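You operate a simulated robot arm through the tools that you are given. There is no shell and no other tool.

The job below is to be done with a simulated two-armed robot. You get a single attempt, and the scene is never put back.

Task
Set the supply box to the volts and amps on the setting card.
Fine: output switch off first, set both knobs, then output on again. Where these are worked on the way, their far stop is far enough and under half their travel is too little: output switch.

It is judged by the outcome, as a careful person would: the job done as asked, and still so three seconds after it is handed in. It fails if anything else is knocked over, pushed out of place, dropped, spilled or broken.

Robot
Two 6-joint arms with fingered hands on one trunk that stands fixed in place. Base frame: the origin is at the foot of the trunk, x ahead of it, y to its left, z up; the work surface is at about z = 0.85. Lengths are in m, angles in rad, forces in N, time in s.
The left shoulder is at [0.05, 0.17, 1.065], the right one opposite. With the tool pointing down near the work surface each hand reaches from about 0.5 to 0.78 m from the base axis, measured 20 degrees to its own side. Payload 3.5 kg a hand.
The TCP of each hand is the grasp point between the finger pads, 0.026 m short of the fingertips. In the tool frame z runs along the fingers and y along their closing line. The gripper opens to 0.132 m; its body begins 0.073 m behind the TCP. The gripper is a hand of 3 fingers: y runs from the thumb to the fingers, the wrist lies at [0, 0, -0.234] in the tool frame.
Orientation is that of the tool frame in the base frame, as a unit quaternion [w, x, y, z]. With the fingers straight down and closing along the base's y, the tool's x points along the base's -x, its y along +y and its z along -z.

Tools
- The arms move only by the tool arm_command. It takes "left_commands", "right_commands" or both (then of equal length, played together; a hand with none holds still); each is a list of rows, each an object of numbers (a shift or turn left out is 0): "tx", "ty", "tz": the shift along the base's x, y, z in units of 30 mm (1.0 is 30 mm); "rx", "ry", "rz": the turn, a rotation vector about the base's x, y, z in units of 8 degrees (1.0 is 8 degrees). In form: [{"tx": .., "ty": .., "tz": .., "rx": .., "ry": .., "rz": ..}, ...]. A call has 1 to 20 rows; each row shifts and turns the commanded pose from where the row before left it. A call with a number of a shift or a turn outside -1 to 1 is refused whole. A row lasts 0.2 s, in which the tool goes at most 0.05 m and 0.15 rad; a call with a longer step from one row to the next is refused whole. Where a pose cannot be reached the arm comes as near as it can. A force on the tool above 40 N (or 10 N above the force at the start of the call, whichever is more), or a blocked arm, ends the call early, and 0.2 s more pass. In this call time passes only in rows, and 0.2 s behind the last. It gives the time, the measured TCP pose, the force on the tool (base axes), the opening and the grip force at its end, in the units of the frame above (readings bear some noise), with the torque about the TCP (base axes, N m) and any sound that the robot's microphone picked up.
- Cameras (640 x 400 px; columns grow to the right, rows downward): "scene" is now at [0.0457, 0.0077, 1.6724]; the picture's right is [0.14, -0.99, 0.00], its down [-0.64, -0.09, -0.76] and it looks along [0.76, 0.11, -0.64] (base axes); focal length 313 px, centre (320, 200). "left" rides on the left gripper at [-0.061, 0.003, -0.092] in its tool frame; the picture's right is [-0.05, -1.00, 0.00], its down [0.83, -0.04, -0.55] and it looks along [0.55, -0.03, 0.83] (tool axes); focal length 230 px, centre (320, 200). "right" rides on the right gripper at [0.061, 0.003, -0.092] in its tool frame; the picture's right is [-0.05, 1.00, 0.00], its down [-0.83, -0.04, -0.55] and it looks along [-0.55, -0.03, 0.83] (tool axes); focal length 230 px, centre (320, 200).
- capture(camera): a new picture of that camera. The clock stands still meanwhile.
- raise_lower(by): slides the trunk up (or, below 0, down) by that many m; the arms and the scene camera ride with it, the base frame stays. It gives what a move gives, with no picture.
- finger_targets(finger1, finger2, thumb_bend, hand): sets how far each is bent, from 0 (flat) to 1 (curled in); at 0.3 the hand is open as for a grip, at 0.7 the pads meet at the TCP. One left out holds its place. A second passes; each finger stops where it meets its share of the squeeze, and holds until it gets a number again. It is the only way to open and close the hand. It gives what a move gives, with no picture; readings hold the bend of each and the force on the fingers (four entries, about 0 where the hand has none), thumb and palm.
- turn_head(pan, tilt): turns the head with the scene camera to pan (to the left, within 1.501 rad either way) and tilt (down, from -0.506 to 1.204), counted from straight ahead of the robot. It gives what a move gives.
- locate(camera, pixels): there is no depth. For up to 12 entries [column, row, z] of the newest picture of that camera ("zoom" is the newest enlarged one), the place [x, y] in the base frame at which the ray of that pixel passes the height z, good to about 0.003 m, but the place of the scene camera against the robot may be out by one fixed shift of up to 0.012 m in any direction. The clock stands still meanwhile.
- close_up(camera, box): a new picture of the part [left, top, right, bottom] of that camera's present view, enlarged. The clock stands still meanwhile.
- close_job(): hands the job in; it is judged then, once.

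Open the grippers and draw the arms clear of the work before you hand the job in, unless the task says otherwise.

The tools are called by a JSON object that holds its "fn" and its "kwargs". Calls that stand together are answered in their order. arm_command: Moves the arms, as the interface text tells. Its arguments: {"type":"object","properties":{"left_commands":{"type":"array","items":{"type":"object","properties":{"tx":{"type":"number"},"ty":{"type":"number"},"tz":{"type":"number"},"rx":{"type":"number"},"ry":{"type":"number"},"rz":{"type":"number"}}}},"right_commands":{"type":"array","items":{"type":"object","properties":{"tx":{"type":"number"},"ty":{"type":"number"},"tz":{"type":"number"},"rx":{"type":"number"},"ry":{"type":"number"},"rz":{"type":"number"}}}}},"required":[]} The other tools are called the same way: raise_lower (by) moves the trunk up or down; finger_targets (finger1, finger2, thumb_bend, hand) moves the fingers one by one; turn_head (pan, tilt) turns the head that bears the scene camera; capture (camera) takes a picture; locate (camera, pixels) gives the place at which the rays of pixels pass given heights; close_up (camera, box) takes an enlarged picture of a part of a camera's view; close_job () hands the job in.

At the start:

```text
time_s: 0.0
left_ee_pos: [0.561, 0.3649, 1.1649]
left_orientation: [0.0, 0.0, 1.0, 0.0]
left_force: [-0.2, -0.3, -0.3]
left_wrist_torque: [-0.04, -0.01, 0.03]
left_width: 0.1322
left_finger_force: 0.0
left_shape: jaw
left_bend: [0.3, 0.3, 0.3]
left_finger forces: [0.0, 0.0, 0.0, 0.0, 0.0, 0.1]
right_ee_pos: [0.6582, -0.1231, 1.2484]
right_orientation: [0.001, -0.001, 1.0, 0.0]
right_force: [-0.4, -0.4, 0.7]
right_wrist_torque: [0.02, -0.02, 0.0]
right_width: 0.1318
right_finger_force: 0.0
right_shape: jaw
right_bend: [0.3, 0.3, 0.3]
right_finger forces: [0.0, 0.0, 0.1, 0.0, 0.1, 0.0]
trunk travel left (down, up): [-0.68, 0.03]
head pan, tilt (commanded): [0.138, 0.7]
```

scene: 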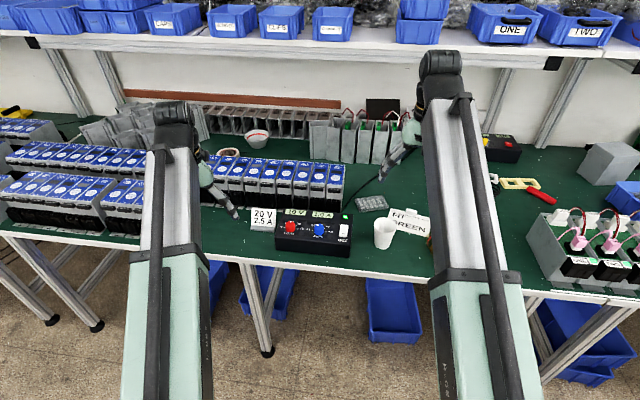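
right: 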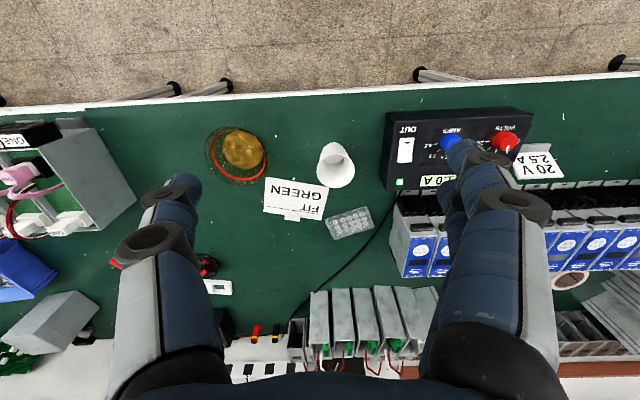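
left: 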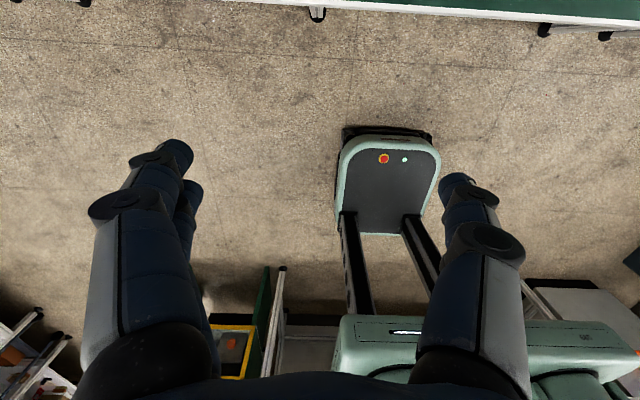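

The scene shows a supply box around (313,232) with red and blue knobs, a card "20 V 2.5 A" at (263,219). I'll zoom in on the box.

{"fn": "close_up", "kwargs": {"camera": "scene", "box": [235, 190, 365, 271]}}

{"fn": "close_up", "kwargs": {"camera": "right", "box": [370, 90, 580, 220]}}

```text
4.92 times, centred on (300, 230) of scene
```

zoom: 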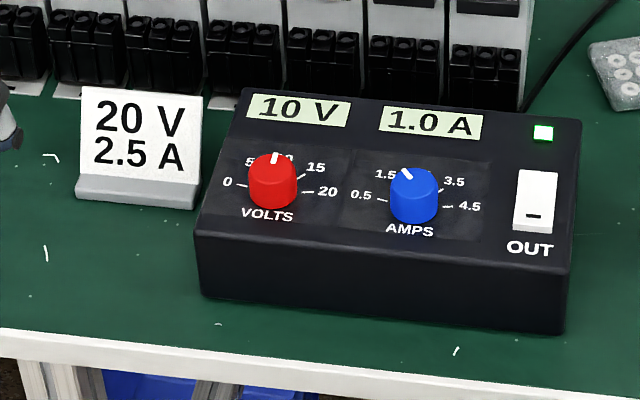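

```text
3.05 times, centred on (475, 155) of right
```

zoom: 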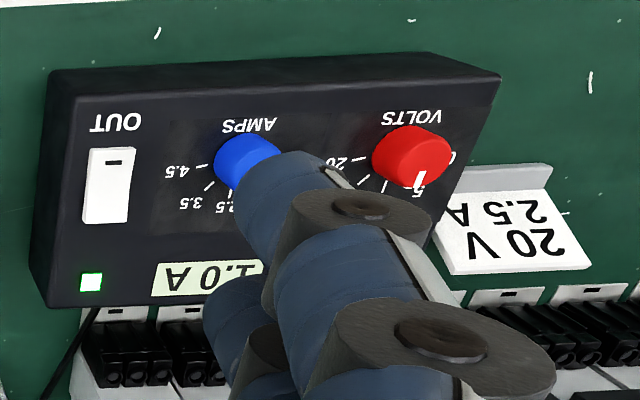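

I'll estimate positions of the box features from both cameras at several heights.

{"fn": "capture", "kwargs": {"camera": "right"}}

{"fn": "capture", "kwargs": {"camera": "scene"}}

```text
taken
```

right: 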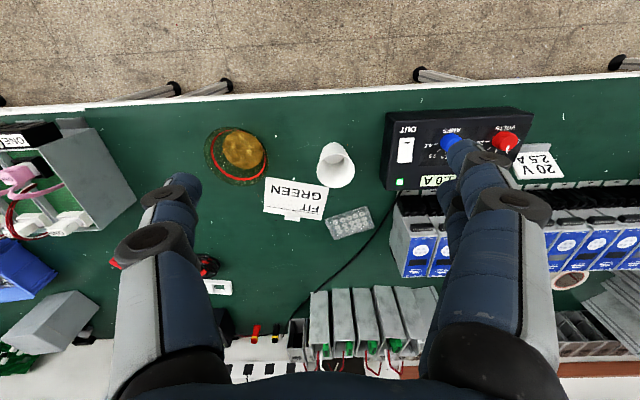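

```text
taken
```

scene: 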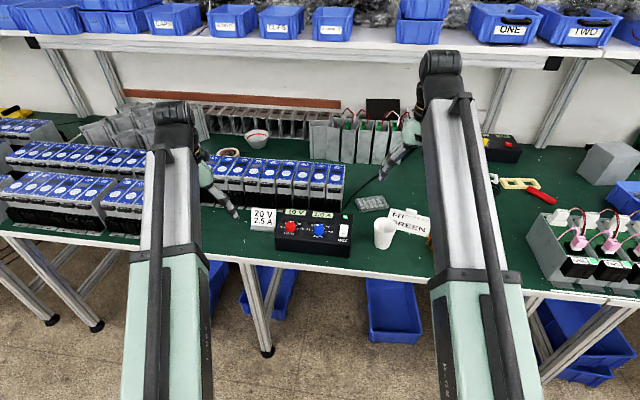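

Now a closer zoom of the right camera for precise location of the switch, knobs and the box edges.

{"fn": "close_up", "kwargs": {"camera": "right", "box": [375, 90, 575, 215]}}

```text
3.20 times, centred on (475, 152) of right
```

zoom: 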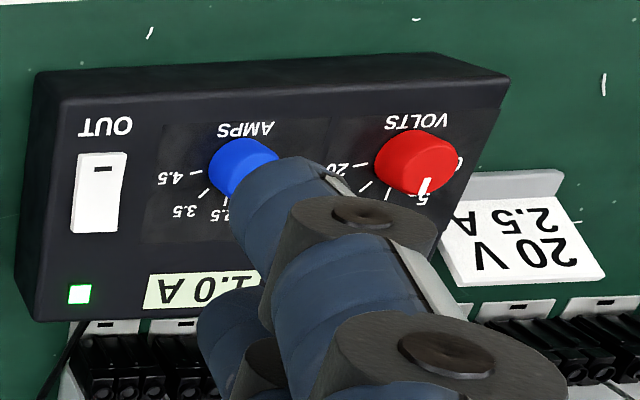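

Locating several box features at candidate heights with the right camera zoom.

{"fn": "locate", "kwargs": {"camera": "zoom", "pixels": [[38, 72, 0.85], [425, 53, 0.85], [62, 100, 0.9], [508, 80, 0.9], [97, 192, 0.9], [97, 192, 0.92], [240, 165, 0.92], [415, 160, 0.92], [79, 294, 0.9], [79, 294, 0.92], [160, 290, 0.92], [415, 160, 0.94]]}}

{"fn": "locate", "kwargs": {"camera": "scene", "pixels": [[275, 249, 0.85], [350, 257, 0.85], [343, 231, 0.9], [343, 231, 0.92], [319, 230, 0.92], [290, 227, 0.92], [345, 217, 0.9], [345, 217, 0.92], [290, 227, 0.94], [319, 230, 0.94]]}}

```text
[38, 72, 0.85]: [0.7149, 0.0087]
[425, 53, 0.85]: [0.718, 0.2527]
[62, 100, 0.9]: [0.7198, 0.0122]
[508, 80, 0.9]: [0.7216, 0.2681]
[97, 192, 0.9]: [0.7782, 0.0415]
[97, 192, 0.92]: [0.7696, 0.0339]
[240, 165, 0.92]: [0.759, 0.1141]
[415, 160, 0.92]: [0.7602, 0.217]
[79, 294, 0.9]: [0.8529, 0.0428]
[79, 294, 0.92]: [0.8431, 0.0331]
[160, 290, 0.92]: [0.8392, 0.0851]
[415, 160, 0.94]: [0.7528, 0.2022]
```

```text
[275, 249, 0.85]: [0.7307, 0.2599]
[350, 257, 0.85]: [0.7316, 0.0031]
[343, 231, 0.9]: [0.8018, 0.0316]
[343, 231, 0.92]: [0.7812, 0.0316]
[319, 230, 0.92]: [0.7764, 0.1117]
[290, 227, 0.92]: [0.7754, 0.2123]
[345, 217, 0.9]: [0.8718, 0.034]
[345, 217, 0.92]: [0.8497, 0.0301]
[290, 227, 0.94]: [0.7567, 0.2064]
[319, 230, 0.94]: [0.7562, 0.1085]
```

The box front is at x≈0.715, y from 0.005 to 0.26. I'll zoom tighter on the panel in the scene view to read the scales and pointers.

{"fn": "close_up", "kwargs": {"camera": "scene", "box": [272, 205, 316, 243]}}

{"fn": "close_up", "kwargs": {"camera": "scene", "box": [304, 205, 352, 245]}}

```text
10.53 times, centred on (294, 224) of scene
```

zoom: 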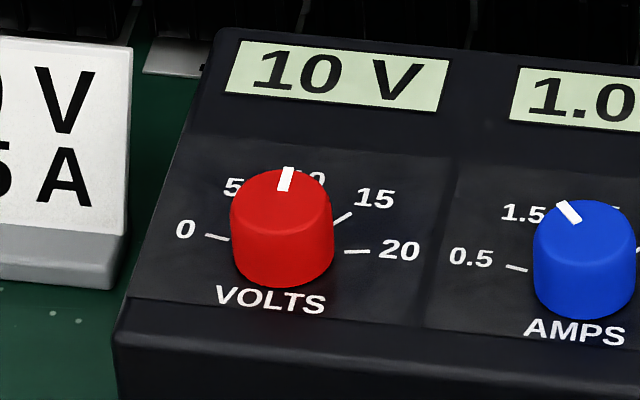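

```text
10.00 times, centred on (328, 225) of scene
```

zoom: 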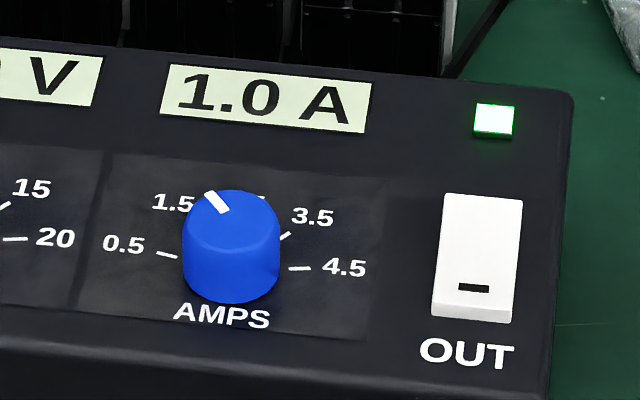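

The displays read 10 V and 1.0 A, and the card says 20 V and 2.5 A. I'll move the right hand left and down a little so that its camera sees the panel between its fingers.

{"fn": "arm_command", "kwargs": {"right_commands": [{"ty": 0.9, "tz": -0.6}, {"ty": 0.9, "tz": -0.6}, {"ty": 0.9, "tz": -0.6}, {"ty": 0.9, "tz": -0.6}, {"ty": 0.9, "tz": -0.6}]}}

{"fn": "capture", "kwargs": {"camera": "right"}}

```text
time_s: 1.2
left_ee_pos: [0.5604, 0.3647, 1.1652]
left_orientation: [-0.001, 0.0, 1.0, 0.0]
left_force: [-0.1, -0.7, -0.3]
left_wrist_torque: [0.03, 0.01, 0.0]
left_width: 0.1319
left_finger_force: 0.1
left_shape: jaw
left_bend: [0.3, 0.3, 0.3]
left_finger forces: [0.0, 0.0, 0.0, 0.0, 0.0, 0.0]
right_ee_pos: [0.6574, 0.0104, 1.156]
right_orientation: [0.001, 0.0, 1.0, 0.001]
right_force: [-0.1, -0.3, 0.1]
right_wrist_torque: [0.01, -0.01, -0.02]
right_width: 0.132
right_finger_force: 0.0
right_shape: jaw
right_bend: [0.3, 0.3, 0.3]
right_finger forces: [0.1, 0.1, 0.1, 0.0, 0.1, 0.0]
trunk travel left (down, up): [-0.68, 0.03]
head pan, tilt (commanded): [0.138, 0.7]
```

```text
taken
```

right: 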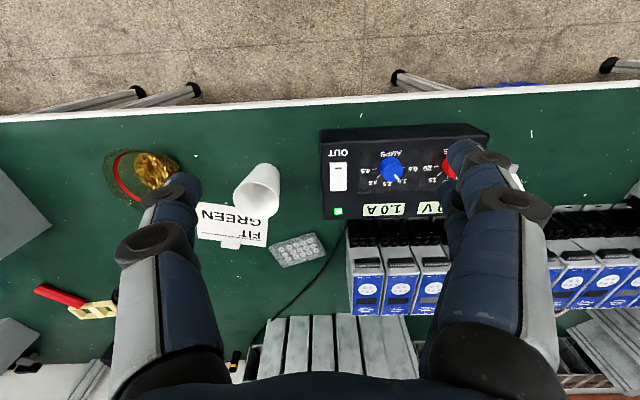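

Good view; amps knob at (391,168), switch at (338,176). Zooming on the switch and amps area.

{"fn": "close_up", "kwargs": {"camera": "right", "box": [315, 120, 455, 225]}}

{"fn": "locate", "kwargs": {"camera": "zoom", "pixels": [[100, 250, 0.92], [340, 220, 0.92]]}}

```text
3.81 times, centred on (385, 172) of right
```

zoom: 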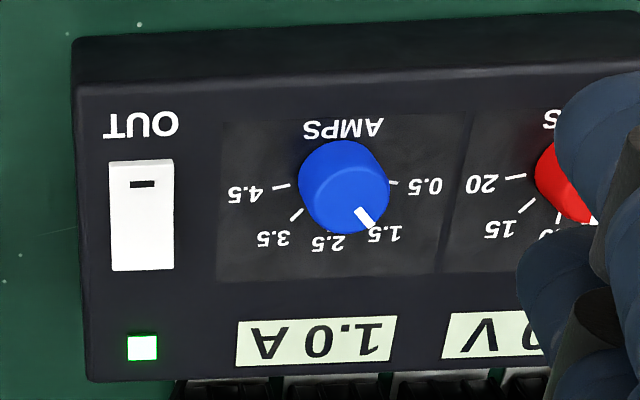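

```text
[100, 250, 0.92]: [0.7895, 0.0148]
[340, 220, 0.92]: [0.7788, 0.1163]
```

Let me zoom in much tighter on the switch and the amps knob.

{"fn": "close_up", "kwargs": {"camera": "right", "box": [328, 150, 368, 175]}}

{"fn": "close_up", "kwargs": {"camera": "right", "box": [365, 150, 417, 186]}}

{"fn": "close_up", "kwargs": {"camera": "scene", "box": [330, 212, 356, 248]}}

```text
16.00 times, centred on (348, 162) of right
```

zoom: 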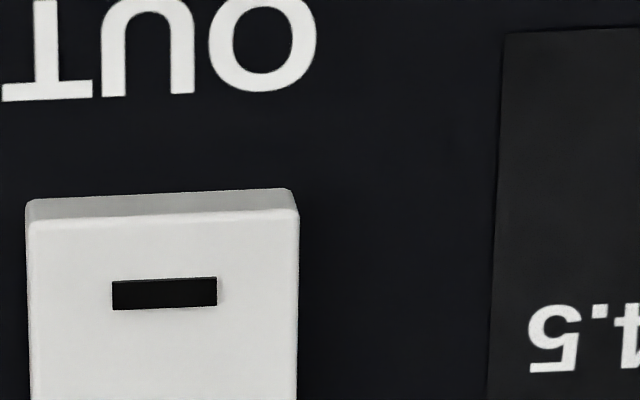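

```text
11.11 times, centred on (391, 168) of right
```

zoom: 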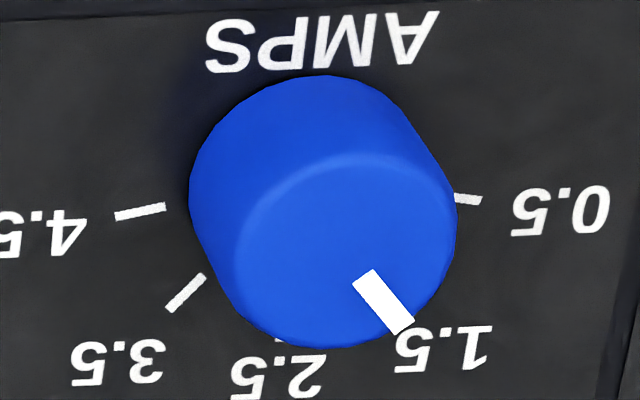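

```text
11.11 times, centred on (343, 230) of scene
```

zoom: 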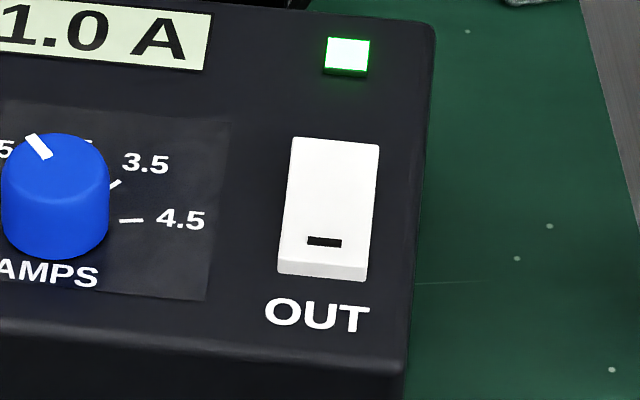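

The near end of the rocker is raised, so that end should be the one to press. First I shift the right hand 60 mm more to the left to see the volts knob and triangulate heights.

{"fn": "close_up", "kwargs": {"camera": "right", "box": [315, 120, 455, 225]}}

{"fn": "locate", "kwargs": {"camera": "zoom", "pixels": [[141, 183, 0.9], [141, 183, 0.92], [141, 183, 0.94], [142, 347, 0.9], [142, 347, 0.92], [345, 195, 0.92], [345, 195, 0.94], [81, 88, 0.9], [81, 88, 0.92], [393, 183, 0.9], [393, 183, 0.92], [283, 187, 0.9]]}}

{"fn": "arm_command", "kwargs": {"right_commands": [{"ty": 1.0}, {"ty": 1.0}]}}

{"fn": "capture", "kwargs": {"camera": "right"}}

```text
3.81 times, centred on (385, 172) of right
```

zoom: 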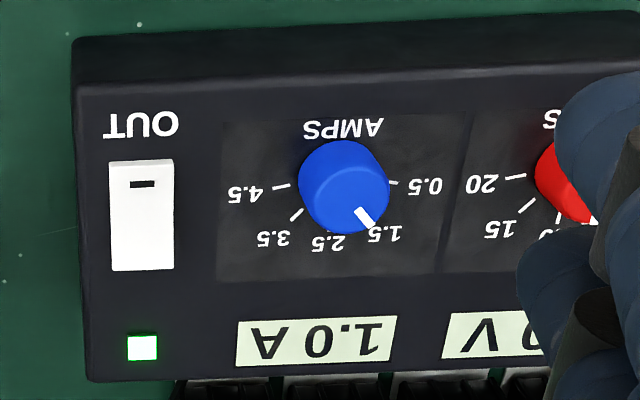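

```text
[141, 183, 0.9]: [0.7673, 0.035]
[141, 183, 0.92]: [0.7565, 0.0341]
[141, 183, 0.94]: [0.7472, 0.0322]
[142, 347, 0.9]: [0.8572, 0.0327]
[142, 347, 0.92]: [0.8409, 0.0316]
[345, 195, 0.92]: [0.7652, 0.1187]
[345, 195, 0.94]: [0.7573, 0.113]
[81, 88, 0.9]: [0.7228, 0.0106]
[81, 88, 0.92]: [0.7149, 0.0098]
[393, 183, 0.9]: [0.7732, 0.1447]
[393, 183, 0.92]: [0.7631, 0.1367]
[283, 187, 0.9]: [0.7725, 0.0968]
```

```text
time_s: 1.8
left_ee_pos: [0.5601, 0.365, 1.1645]
left_orientation: [0.001, 0.0, 1.0, 0.0]
left_force: [0.0, 0.0, 0.1]
left_wrist_torque: [0.01, 0.0, 0.04]
left_width: 0.1319
left_finger_force: 0.1
left_shape: jaw
left_bend: [0.3, 0.3, 0.3]
left_finger forces: [0.0, 0.0, 0.0, 0.0, 0.0, 0.0]
right_ee_pos: [0.6583, 0.0722, 1.157]
right_orientation: [0.001, 0.001, 1.0, 0.0]
right_force: [0.4, -0.1, -0.7]
right_wrist_torque: [-0.03, 0.02, 0.04]
right_width: 0.132
right_finger_force: 0.1
right_shape: jaw
right_bend: [0.3, 0.3, 0.3]
right_finger forces: [0.0, 0.1, 0.1, 0.1, 0.0, 0.1]
trunk travel left (down, up): [-0.68, 0.03]
head pan, tilt (commanded): [0.138, 0.7]
```

```text
taken
```

right: 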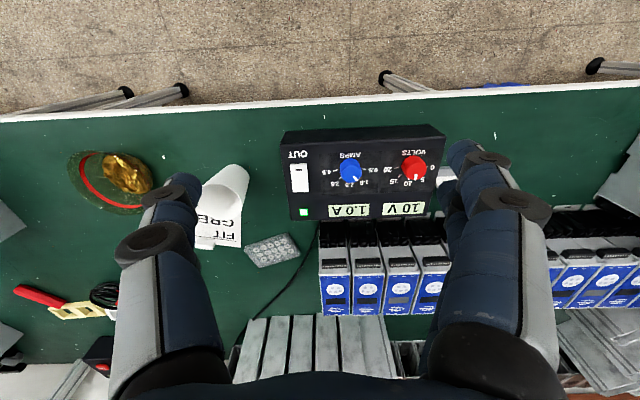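

Now the full panel is visible between the fingers. Zooming and locating each feature.

{"fn": "close_up", "kwargs": {"camera": "right", "box": [275, 115, 451, 225]}}

{"fn": "close_up", "kwargs": {"camera": "right", "box": [385, 145, 441, 191]}}

{"fn": "close_up", "kwargs": {"camera": "right", "box": [322, 145, 378, 191]}}

```text
3.64 times, centred on (363, 170) of right
```

zoom: 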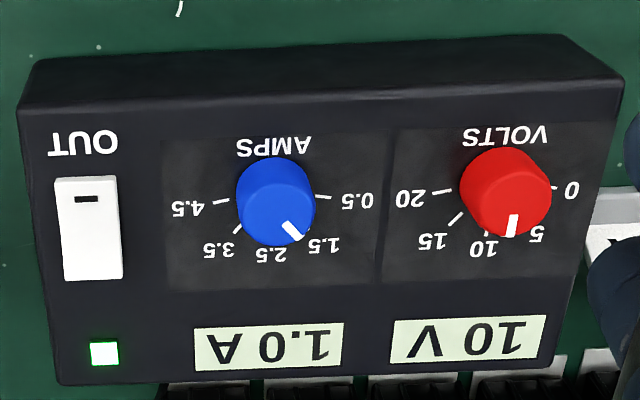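

```text
8.70 times, centred on (413, 168) of right
```

zoom: 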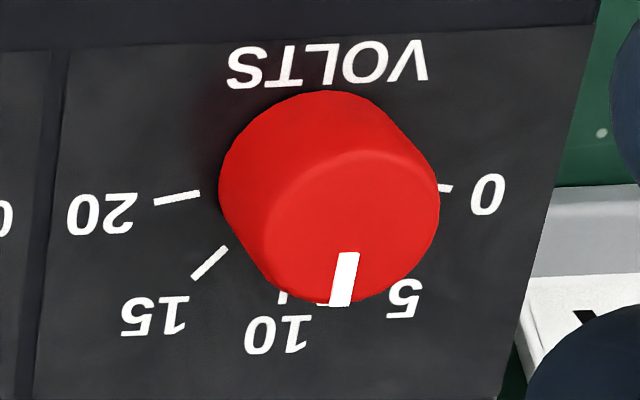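

```text
8.70 times, centred on (350, 168) of right
```

zoom: 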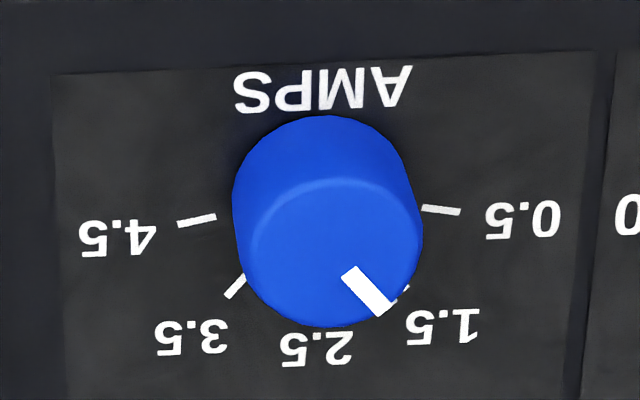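

I'll re-take the full-panel zoom and locate points for triangulation.

{"fn": "close_up", "kwargs": {"camera": "right", "box": [275, 115, 451, 225]}}

{"fn": "locate", "kwargs": {"camera": "zoom", "pixels": [[88, 199, 0.92], [88, 199, 0.94], [89, 228, 0.92], [281, 213, 0.94], [281, 213, 0.95], [510, 200, 0.94], [510, 200, 0.95], [23, 110, 0.92], [622, 82, 0.92], [60, 385, 0.92], [553, 370, 0.92], [104, 353, 0.92]]}}

{"fn": "locate", "kwargs": {"camera": "zoom", "pixels": [[217, 202, 0.92], [325, 196, 0.92], [438, 192, 0.92], [556, 189, 0.92], [485, 235, 0.92], [104, 353, 0.9], [36, 62, 0.85], [570, 36, 0.85], [57, 180, 0.92], [121, 176, 0.92], [122, 277, 0.92], [66, 281, 0.92]]}}

```text
3.64 times, centred on (363, 170) of right
```

zoom: 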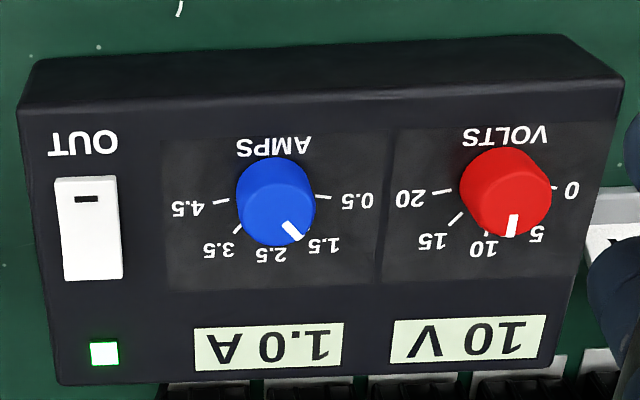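

```text
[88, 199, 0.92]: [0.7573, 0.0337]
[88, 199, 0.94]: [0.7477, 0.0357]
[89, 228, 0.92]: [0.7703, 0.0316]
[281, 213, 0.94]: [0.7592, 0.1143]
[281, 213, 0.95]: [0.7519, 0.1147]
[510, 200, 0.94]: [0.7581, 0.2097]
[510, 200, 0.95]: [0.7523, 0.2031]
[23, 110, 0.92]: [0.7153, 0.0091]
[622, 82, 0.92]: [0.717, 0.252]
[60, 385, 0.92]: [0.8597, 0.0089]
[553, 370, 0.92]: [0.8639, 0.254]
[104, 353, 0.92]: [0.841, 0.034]
```

```text
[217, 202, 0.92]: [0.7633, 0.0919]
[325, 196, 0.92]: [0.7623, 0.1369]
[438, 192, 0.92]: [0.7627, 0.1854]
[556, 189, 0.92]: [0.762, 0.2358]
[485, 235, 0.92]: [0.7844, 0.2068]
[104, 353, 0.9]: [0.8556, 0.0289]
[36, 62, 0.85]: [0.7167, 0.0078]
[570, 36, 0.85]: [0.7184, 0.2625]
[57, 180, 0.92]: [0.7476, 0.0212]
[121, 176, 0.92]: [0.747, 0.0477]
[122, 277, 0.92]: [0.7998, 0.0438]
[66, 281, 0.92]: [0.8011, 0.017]
```

Geometry found: panel top at z≈0.92, rocker centre ≈(0.774,0.032), amps knob ≈(0.759,0.1145), volts knob ≈(0.759,0.210), knob tops ≈0.94. I'll withdraw the right hand to the right, and shape the left hand with curled fingers and extended thumb for pressing.

{"fn": "arm_command", "kwargs": {"right_commands": [{"ty": -1.0, "tz": 0.2}, {"ty": -1.0, "tz": 0.2}, {"ty": -1.0, "tz": 0.2}, {"ty": -1.0, "tz": 0.2}, {"ty": -1.0, "tz": 0.2, "tx": -0.3}, {"ty": -1.0, "tz": 0.2, "tx": -0.3}, {"ty": -1.0, "tz": 0.2, "tx": -0.3}, {"ty": -1.0, "tz": 0.2, "tx": -0.3}, {"ty": -1.0, "tx": -0.3}]}}

{"fn": "finger_targets", "kwargs": {"hand": "left", "finger1": 1.0, "finger2": 1.0, "thumb_bend": 0.3}}

{"fn": "capture", "kwargs": {"camera": "left"}}

{"fn": "capture", "kwargs": {"camera": "scene"}}

```text
time_s: 3.8
left_ee_pos: [0.5613, 0.3652, 1.1664]
left_orientation: [0.0, 0.0, 1.0, 0.0]
left_force: [-0.3, 0.2, 0.4]
left_wrist_torque: [-0.01, 0.02, -0.04]
left_width: 0.132
left_finger_force: 0.0
left_shape: jaw
left_bend: [0.3, 0.3, 0.3]
left_finger forces: [0.0, 0.0, 0.0, 0.1, 0.1, 0.0]
right_ee_pos: [0.6156, -0.1971, 1.2062]
right_orientation: [0.0, 0.001, 1.0, 0.0]
right_force: [0.5, -0.6, -0.5]
right_wrist_torque: [0.01, -0.02, -0.01]
right_width: 0.1317
right_finger_force: 0.0
right_shape: jaw
right_bend: [0.3, 0.3, 0.3]
right_finger forces: [0.0, 0.0, 0.1, 0.1, 0.1, 0.0]
trunk travel left (down, up): [-0.68, 0.03]
head pan, tilt (commanded): [0.138, 0.7]
```

```text
time_s: 4.8
left_ee_pos: [0.5617, 0.3658, 1.1663]
left_orientation: [0.0, 0.0, 1.0, 0.001]
left_force: [-0.3, -0.2, 0.4]
left_wrist_torque: [0.0, 0.0, -0.02]
left_width: 0.0578
left_finger_force: 0.1
left_shape: fingers
left_bend: [1.0, 1.0, 0.3]
left_finger forces: [0.0, 0.1, 0.0, 0.0, 0.0, 0.0]
right_ee_pos: [0.6159, -0.1972, 1.2049]
right_orientation: [0.0, 0.0, 1.0, 0.001]
right_force: [0.2, -0.1, -0.1]
right_wrist_torque: [0.02, -0.04, -0.02]
right_width: 0.1319
right_finger_force: 0.1
right_shape: jaw
right_bend: [0.3, 0.3, 0.3]
right_finger forces: [0.0, 0.0, 0.0, 0.0, 0.0, 0.0]
trunk travel left (down, up): [-0.68, 0.03]
head pan, tilt (commanded): [0.138, 0.7]
```

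```text
taken
```

left: 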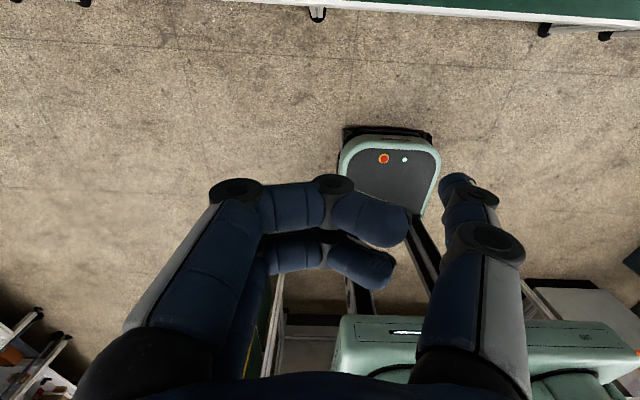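

```text
taken
```

scene: 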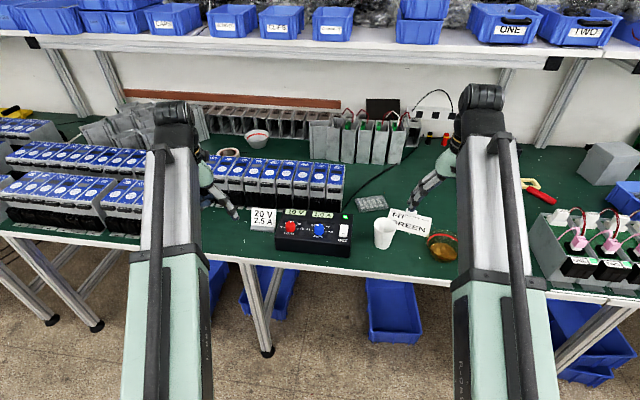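

The left thumb stays extended and fingers curl well above it. Thumb tip is about 75 mm toward −y and 28 mm beyond the TCP. I bring the left hand above the rocker at a safe height.

{"fn": "arm_command", "kwargs": {"left_commands": [{"tx": 0.645, "ty": -0.857, "tz": -0.45}, {"tx": 0.645, "ty": -0.857, "tz": -0.45}, {"tx": 0.645, "ty": -0.857, "tz": -0.45}, {"tx": 0.645, "ty": -0.857, "tz": -0.45}, {"tx": 0.645, "ty": -0.857, "tz": -0.45}, {"tx": 0.645, "ty": -0.857, "tz": -0.45}, {"tx": 0.645, "ty": -0.857, "tz": -0.45}, {"tx": 0.645, "ty": -0.857, "tz": -0.45}, {"tx": 0.645, "ty": -0.857, "tz": -0.45}, {"tx": 0.645, "ty": -0.857, "tz": -0.45}]}}

{"fn": "capture", "kwargs": {"camera": "left"}}

{"fn": "capture", "kwargs": {"camera": "scene"}}

{"fn": "capture", "kwargs": {"camera": "right"}}

```text
time_s: 7.0
left_ee_pos: [0.7405, 0.1129, 1.029]
left_orientation: [0.001, -0.001, 1.0, 0.0]
left_force: [1.0, 0.0, 0.6]
left_wrist_torque: [0.0, 0.04, -0.01]
left_width: 0.0578
left_finger_force: 0.0
left_shape: fingers
left_bend: [1.0, 1.0, 0.3]
left_finger forces: [0.0, 0.1, 0.2, 0.0, 0.0, 0.1]
left hand out of reach, approached as far as the arm can: row 10
right_ee_pos: [0.6162, -0.1967, 1.2056]
right_orientation: [0.001, 0.0, 1.0, 0.0]
right_force: [-0.4, -0.2, 0.2]
right_wrist_torque: [0.0, -0.01, 0.02]
right_width: 0.1317
right_finger_force: 0.0
right_shape: jaw
right_bend: [0.3, 0.3, 0.3]
right_finger forces: [0.0, 0.1, 0.0, 0.1, 0.0, 0.1]
trunk travel left (down, up): [-0.68, 0.03]
head pan, tilt (commanded): [0.138, 0.7]
```

```text
taken
```

left: 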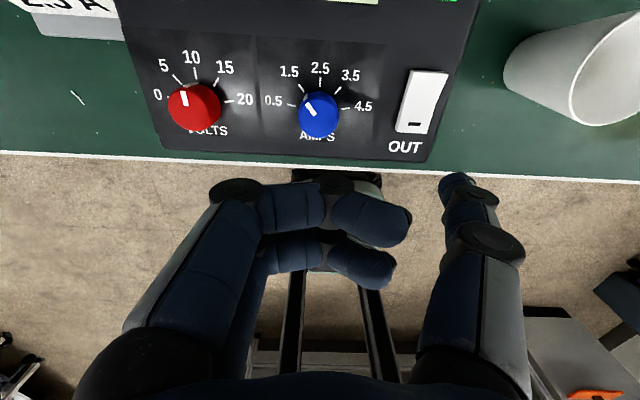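

```text
taken
```

scene: 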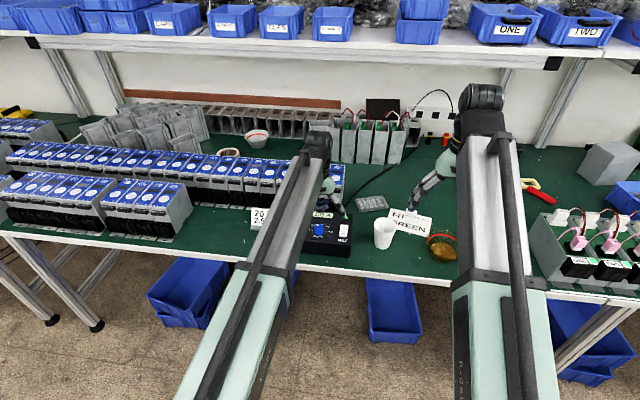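

```text
taken
```

right: 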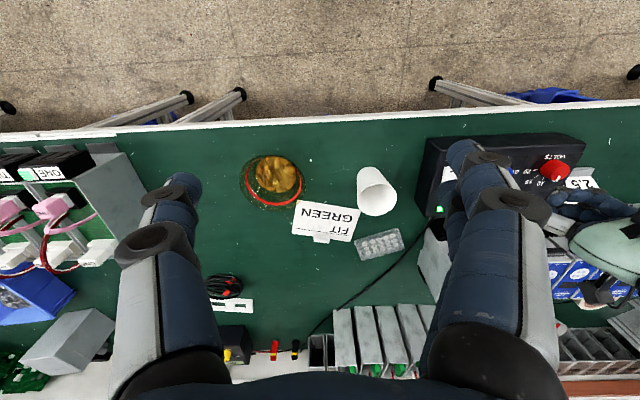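

The arm is near its reach limit, so I'll raise the trunk by 0.03. First a close-up from the left camera, which gives a nice near-vertical view of the panel at (320,90).

{"fn": "close_up", "kwargs": {"camera": "left", "box": [255, 40, 455, 165]}}

{"fn": "close_up", "kwargs": {"camera": "left", "box": [140, 30, 290, 140]}}

{"fn": "raise_lower", "kwargs": {"by": 0.03}}

```text
3.20 times, centred on (355, 102) of left
```

zoom: 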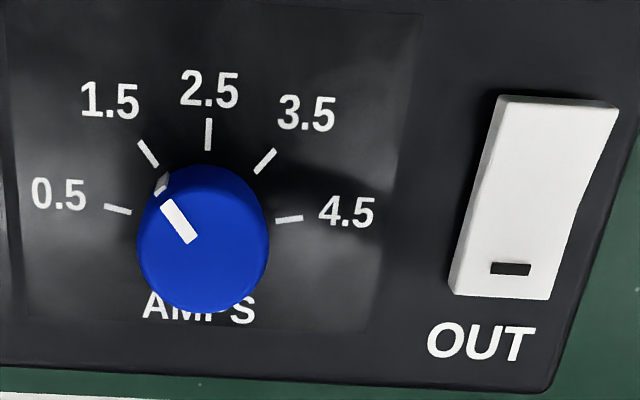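

```text
3.64 times, centred on (215, 85) of left
```

zoom: 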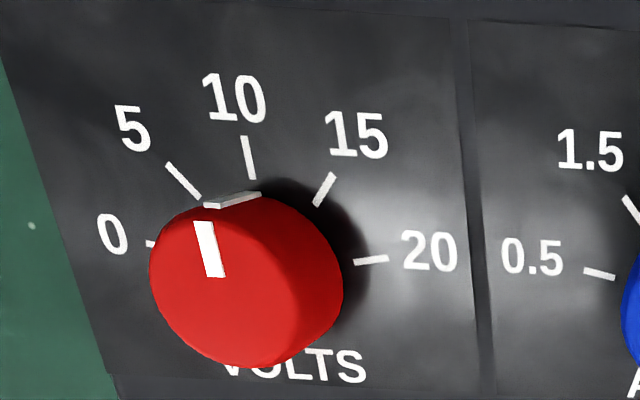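

```text
time_s: 7.8
left_ee_pos: [0.7413, 0.1112, 1.0589]
left_orientation: [0.002, 0.001, 1.0, 0.0]
left_force: [0.9, 0.4, -0.4]
left_wrist_torque: [-0.02, 0.06, -0.04]
left_width: 0.0579
left_finger_force: 0.0
left_shape: fingers
left_bend: [1.0, 1.0, 0.3]
left_finger forces: [0.1, 0.0, 0.1, 0.1, 0.0, 0.0]
right_ee_pos: [0.6172, -0.1979, 1.2369]
right_orientation: [0.001, 0.0, 1.0, 0.0]
right_force: [0.0, -0.7, -0.1]
right_wrist_torque: [-0.01, 0.06, -0.01]
right_width: 0.1319
right_finger_force: 0.1
right_shape: jaw
right_bend: [0.3, 0.3, 0.3]
right_finger forces: [0.1, 0.0, 0.0, 0.0, 0.1, 0.0]
trunk travel left (down, up): [-0.71, 0.0]
head pan, tilt (commanded): [0.138, 0.7]
```

Pointer of the amps knob sits near the 1.5 tick while its display says 1.0 A, so I'll watch the display response. Now descending part way with the left hand toward the rocker.

{"fn": "arm_command", "kwargs": {"left_commands": [{"tz": -0.8}, {"tz": -0.8}, {"tz": -0.6}]}}

{"fn": "capture", "kwargs": {"camera": "left"}}

{"fn": "close_up", "kwargs": {"camera": "scene", "box": [250, 170, 410, 280]}}

```text
time_s: 8.6
left_ee_pos: [0.7417, 0.1106, 0.9934]
left_orientation: [0.002, 0.001, 1.0, 0.0]
left_force: [0.5, -1.2, 0.4]
left_wrist_torque: [-0.04, 0.0, -0.01]
left_width: 0.0578
left_finger_force: 0.1
left_shape: fingers
left_bend: [1.0, 1.0, 0.3]
left_finger forces: [0.0, 0.0, 0.0, 0.0, 0.0, 0.1]
right_ee_pos: [0.616, -0.1962, 1.2361]
right_orientation: [0.001, 0.0, 1.0, 0.0]
right_force: [-1.0, 0.5, -0.5]
right_wrist_torque: [0.02, -0.02, 0.03]
right_width: 0.1316
right_finger_force: 0.1
right_shape: jaw
right_bend: [0.3, 0.3, 0.3]
right_finger forces: [0.0, 0.1, 0.0, 0.0, 0.0, 0.0]
trunk travel left (down, up): [-0.71, 0.0]
head pan, tilt (commanded): [0.138, 0.7]
```

```text
taken
```

left: 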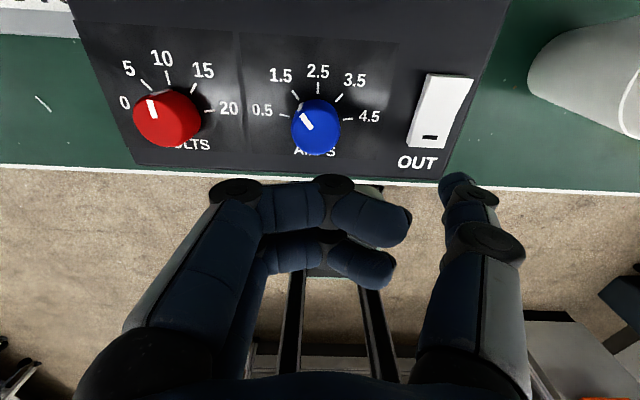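

```text
3.64 times, centred on (330, 225) of scene
```

zoom: 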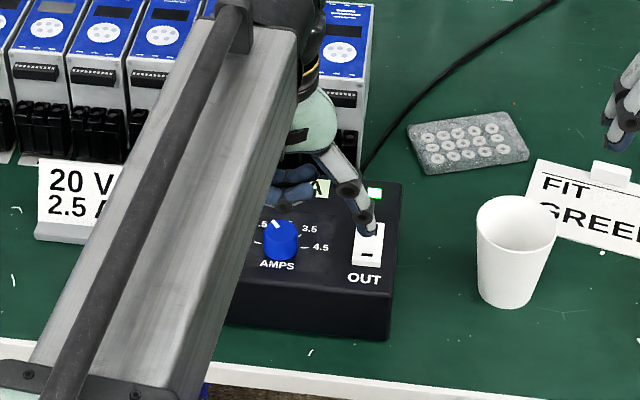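

Checking where the thumb tip (455,180) lies at its height, and the rocker's ends, from the left camera.

{"fn": "locate", "kwargs": {"camera": "left", "pixels": [[455, 180, 0.965], [455, 180, 0.97], [428, 140, 0.925], [430, 137, 0.925], [450, 75, 0.92], [424, 147, 0.92], [408, 146, 0.93], [440, 151, 0.93], [315, 120, 0.94], [167, 112, 0.94]]}}

{"fn": "close_up", "kwargs": {"camera": "left", "box": [380, 60, 520, 200]}}

```text
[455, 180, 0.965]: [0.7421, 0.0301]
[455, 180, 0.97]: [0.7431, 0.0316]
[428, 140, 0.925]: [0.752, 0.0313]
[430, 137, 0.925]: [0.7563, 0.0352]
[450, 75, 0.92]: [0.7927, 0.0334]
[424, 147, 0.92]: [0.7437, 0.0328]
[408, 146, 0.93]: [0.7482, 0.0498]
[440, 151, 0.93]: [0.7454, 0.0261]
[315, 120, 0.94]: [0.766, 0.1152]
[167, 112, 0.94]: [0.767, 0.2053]
```

```text
2.86 times, centred on (450, 130) of left
```

zoom: 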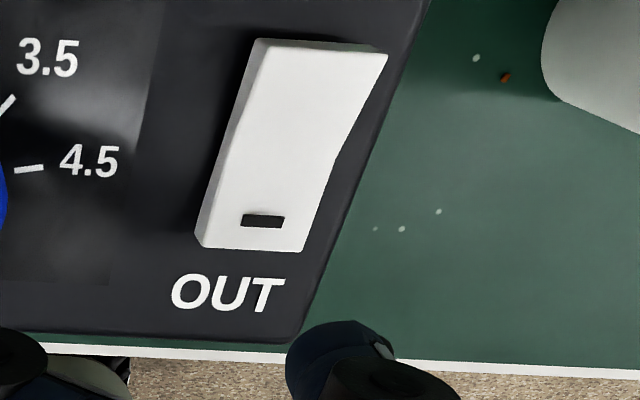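

I'll zoom in strongly on the rocker to see which end is raised.

{"fn": "close_up", "kwargs": {"camera": "left", "box": [400, 65, 485, 160]}}

{"fn": "close_up", "kwargs": {"camera": "right", "box": [415, 150, 455, 225]}}

{"fn": "close_up", "kwargs": {"camera": "scene", "box": [332, 218, 352, 238]}}

```text
4.21 times, centred on (442, 112) of left
```

zoom: 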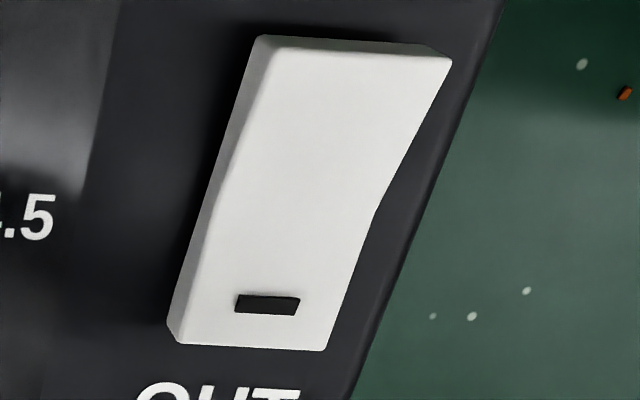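

```text
5.33 times, centred on (435, 188) of right
```

zoom: 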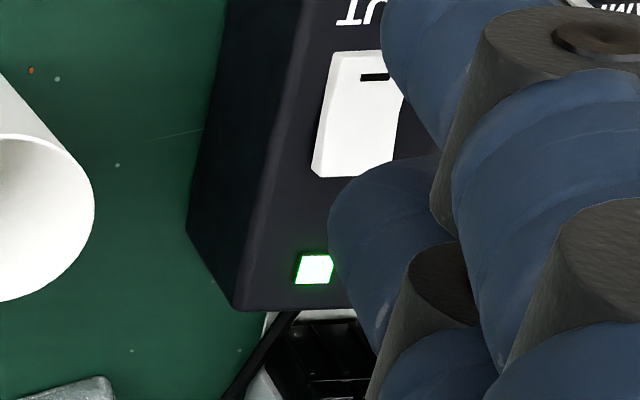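

```text
16.00 times, centred on (342, 228) of scene
```

zoom: 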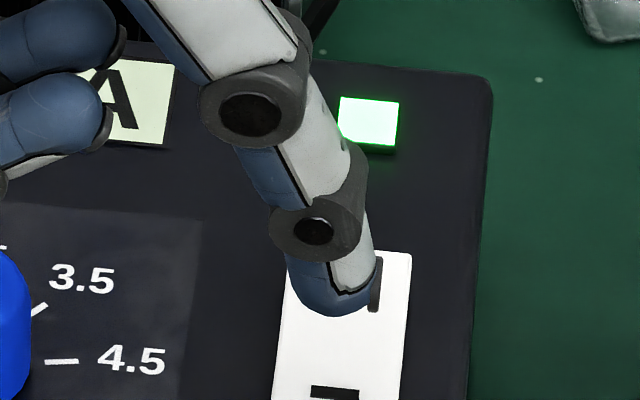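

I'll enlarge the rocker further in the left camera to judge which half is tilted up.

{"fn": "close_up", "kwargs": {"camera": "left", "box": [400, 115, 460, 155]}}

{"fn": "close_up", "kwargs": {"camera": "left", "box": [415, 68, 483, 113]}}

```text
10.00 times, centred on (430, 135) of left
```

zoom: 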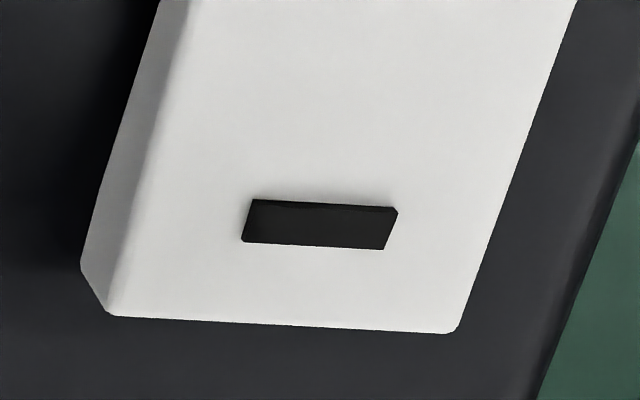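

```text
8.89 times, centred on (449, 90) of left
```

zoom: 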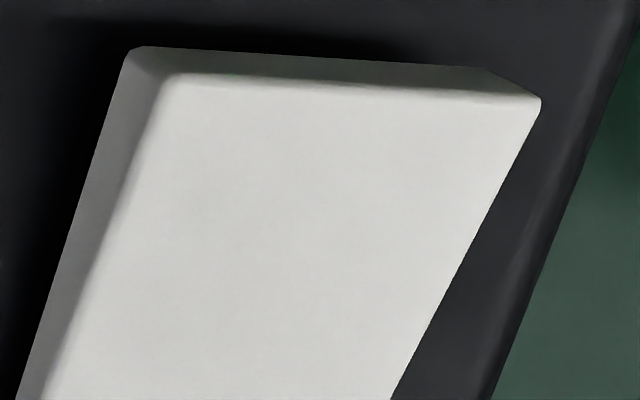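

The far end seems slightly higher (and the line mark at the pressed near end would mean ON), so I'll press the far end at x≈0.79. I tilt the left hand forward 16° and shift forward to gain reach, staying above the panel.

{"fn": "arm_command", "kwargs": {"left_commands": [{"tx": 0.45, "ry": -1.0}, {"tx": 0.45, "ry": -1.0}, {"tx": 0.45, "ty": -0.1}]}}

{"fn": "capture", "kwargs": {"camera": "left"}}

{"fn": "close_up", "kwargs": {"camera": "scene", "box": [290, 180, 370, 260]}}

```text
time_s: 9.3
left_ee_pos: [0.7813, 0.1082, 0.9923]
left_orientation: [0.141, 0.0, 0.99, 0.001]
left_force: [-0.2, 0.4, -0.3]
left_wrist_torque: [-0.03, -0.01, 0.01]
left_width: 0.0579
left_finger_force: 0.0
left_shape: fingers
left_bend: [1.0, 1.0, 0.3]
left_finger forces: [0.1, 0.0, 0.0, 0.1, 0.1, 0.0]
right_ee_pos: [0.6173, -0.1973, 1.2352]
right_orientation: [0.0, 0.001, 1.0, 0.0]
right_force: [0.1, -0.6, -0.4]
right_wrist_torque: [0.03, 0.0, -0.03]
right_width: 0.132
right_finger_force: 0.0
right_shape: jaw
right_bend: [0.3, 0.3, 0.3]
right_finger forces: [0.1, 0.0, 0.0, 0.0, 0.1, 0.0]
trunk travel left (down, up): [-0.71, 0.0]
head pan, tilt (commanded): [0.138, 0.7]
```

```text
taken
```

left: 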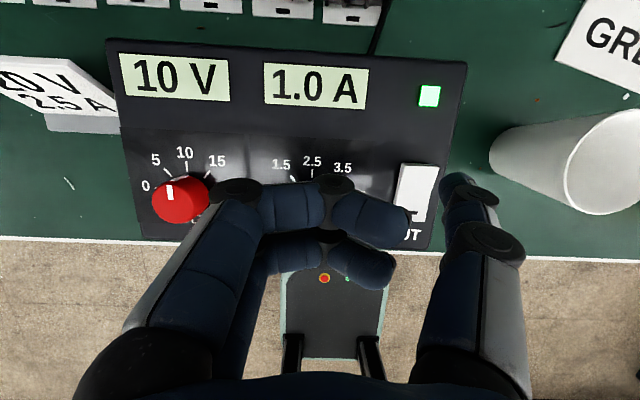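

```text
5.00 times, centred on (330, 220) of scene
```

zoom: 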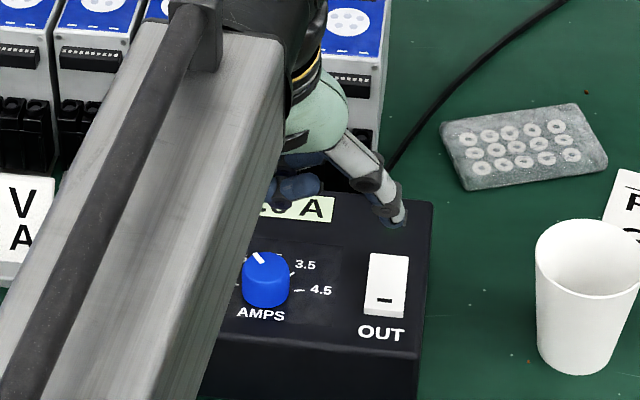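

The left camera now sees displays, LED (429,95), and rocker. Check the thumb tip's ground position.

{"fn": "locate", "kwargs": {"camera": "left", "pixels": [[455, 180, 0.965], [455, 178, 0.96], [429, 95, 0.92], [415, 168, 0.925], [405, 220, 0.925], [325, 180, 1.0]]}}

{"fn": "close_up", "kwargs": {"camera": "left", "box": [385, 150, 505, 240]}}

```text
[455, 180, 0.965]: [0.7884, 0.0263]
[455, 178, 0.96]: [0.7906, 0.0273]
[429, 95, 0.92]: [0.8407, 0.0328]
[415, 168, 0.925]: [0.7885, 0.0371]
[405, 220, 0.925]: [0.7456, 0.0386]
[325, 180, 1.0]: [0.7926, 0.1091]
```

```text
4.44 times, centred on (445, 195) of left
```

zoom: 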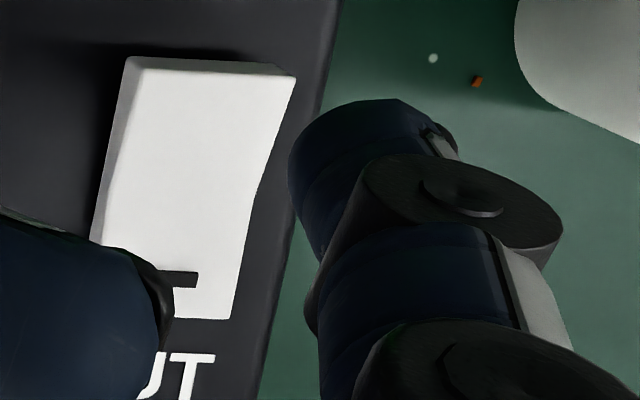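

The far half of the rocker clearly slopes up toward its far end. I shift 6 mm to +y and descend to just above it.

{"fn": "arm_command", "kwargs": {"left_commands": [{"ty": 0.2, "tz": -0.4}, {"tz": -0.4}]}}

{"fn": "capture", "kwargs": {"camera": "left"}}

{"fn": "close_up", "kwargs": {"camera": "scene", "box": [310, 200, 360, 250]}}

```text
time_s: 9.9
left_ee_pos: [0.782, 0.1142, 0.969]
left_orientation: [0.141, 0.0, 0.99, 0.0]
left_force: [-0.4, 0.1, -0.6]
left_wrist_torque: [0.0, -0.02, -0.01]
left_width: 0.0574
left_finger_force: 0.1
left_shape: fingers
left_bend: [1.0, 1.0, 0.3]
left_finger forces: [0.0, 0.0, 0.1, 0.1, 0.1, 0.0]
right_ee_pos: [0.6161, -0.1973, 1.2359]
right_orientation: [0.001, 0.0, 1.0, 0.001]
right_force: [-0.1, 0.1, -0.1]
right_wrist_torque: [0.01, 0.0, -0.02]
right_width: 0.1321
right_finger_force: 0.0
right_shape: jaw
right_bend: [0.3, 0.3, 0.3]
right_finger forces: [0.0, 0.1, 0.0, 0.0, 0.1, 0.0]
trunk travel left (down, up): [-0.71, 0.0]
head pan, tilt (commanded): [0.138, 0.7]
```

```text
taken
```

left: 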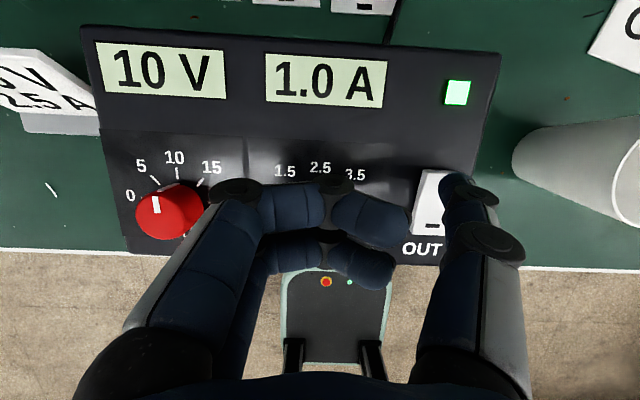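

```text
8.00 times, centred on (335, 225) of scene
```

zoom: 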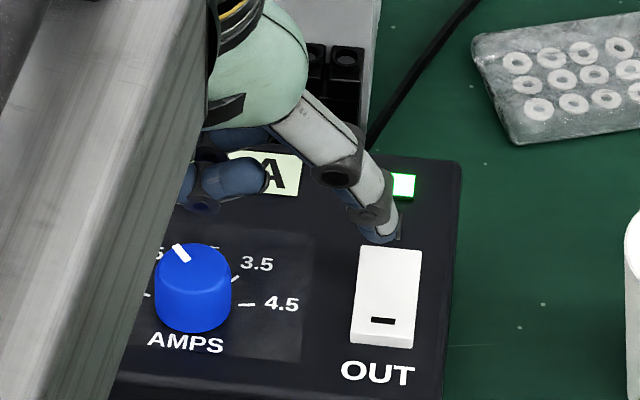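

The thumb tip is over the far half of the rocker, about 15 mm above. Descend in small steps, nudging 3 mm to −y.

{"fn": "arm_command", "kwargs": {"left_commands": [{"ty": -0.1, "tz": -0.12}, {"tz": -0.12}, {"tz": -0.12}, {"tz": -0.1}]}}

{"fn": "close_up", "kwargs": {"camera": "left", "box": [390, 60, 530, 200]}}

{"fn": "close_up", "kwargs": {"camera": "scene", "box": [320, 210, 360, 250]}}

```text
time_s: 10.9
left_ee_pos: [0.7808, 0.1118, 0.9553]
left_orientation: [0.142, 0.0, 0.99, 0.0]
left_force: [0.5, -0.1, 1.7]
left_wrist_torque: [-0.07, -0.04, 0.02]
left_width: 0.0579
left_finger_force: 0.4
left_shape: fingers
left_bend: [1.0, 1.0, 0.3]
left_finger forces: [0.0, 0.1, 0.1, 0.0, 1.3, 0.0]
right_ee_pos: [0.6172, -0.1978, 1.2358]
right_orientation: [0.001, 0.0, 1.0, 0.0]
right_force: [0.5, 0.3, 0.7]
right_wrist_torque: [-0.02, 0.02, -0.03]
right_width: 0.132
right_finger_force: 0.0
right_shape: jaw
right_bend: [0.3, 0.3, 0.3]
right_finger forces: [0.1, 0.1, 0.1, 0.0, 0.0, 0.0]
trunk travel left (down, up): [-0.71, 0.0]
head pan, tilt (commanded): [0.138, 0.7]
```

```text
2.86 times, centred on (460, 130) of left
```

zoom: 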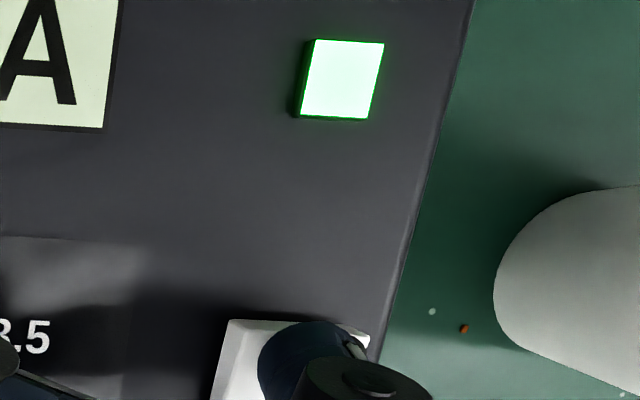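

```text
10.00 times, centred on (340, 230) of scene
```

zoom: 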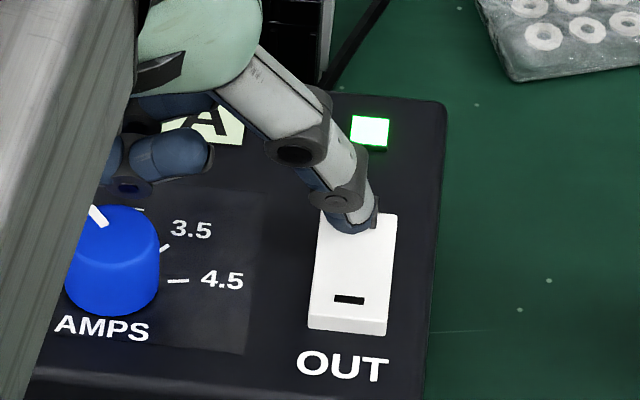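

Contact made (1.7 N, thumb force 1.3). I push further down in small steps to drive the rocker over.

{"fn": "arm_command", "kwargs": {"left_commands": [{"tz": -0.08}, {"tz": -0.08}, {"tz": -0.08}]}}

{"fn": "close_up", "kwargs": {"camera": "left", "box": [390, 60, 530, 200]}}

{"fn": "close_up", "kwargs": {"camera": "scene", "box": [320, 210, 360, 250]}}

```text
time_s: 11.8
left_ee_pos: [0.7819, 0.1131, 0.9506]
left_orientation: [0.143, -0.003, 0.99, 0.0]
left_force: [2.1, 7.1, 18.8]
left_wrist_torque: [-1.37, -0.09, 0.23]
left_width: 0.0588
left_finger_force: 9.0
left_shape: fingers
left_bend: [1.0, 1.0, 0.29]
left_finger forces: [0.0, 0.0, 0.0, 0.1, 18.0, 0.0]
right_ee_pos: [0.6161, -0.1959, 1.2378]
right_orientation: [0.001, 0.0, 1.0, 0.0]
right_force: [-0.2, 0.0, -0.1]
right_wrist_torque: [-0.01, -0.02, 0.02]
right_width: 0.1318
right_finger_force: 0.1
right_shape: jaw
right_bend: [0.3, 0.3, 0.3]
right_finger forces: [0.0, 0.0, 0.0, 0.0, 0.0, 0.0]
trunk travel left (down, up): [-0.71, 0.0]
head pan, tilt (commanded): [0.138, 0.7]
```

```text
2.86 times, centred on (460, 130) of left
```

zoom: 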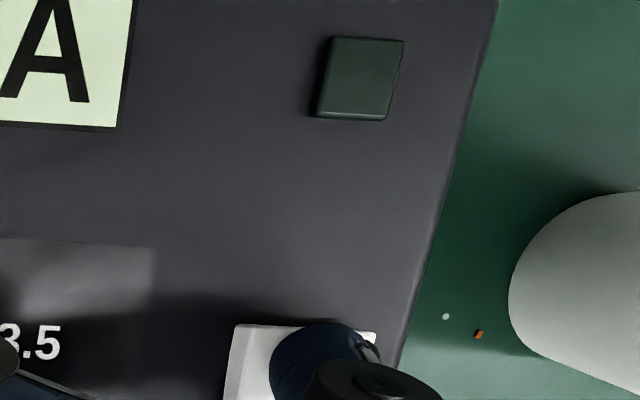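

```text
10.00 times, centred on (340, 230) of scene
```

zoom: 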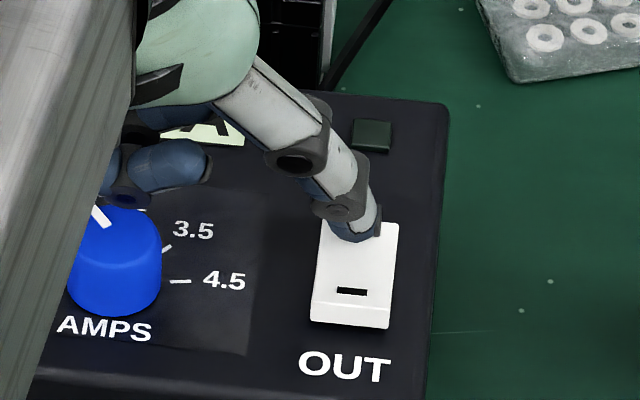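

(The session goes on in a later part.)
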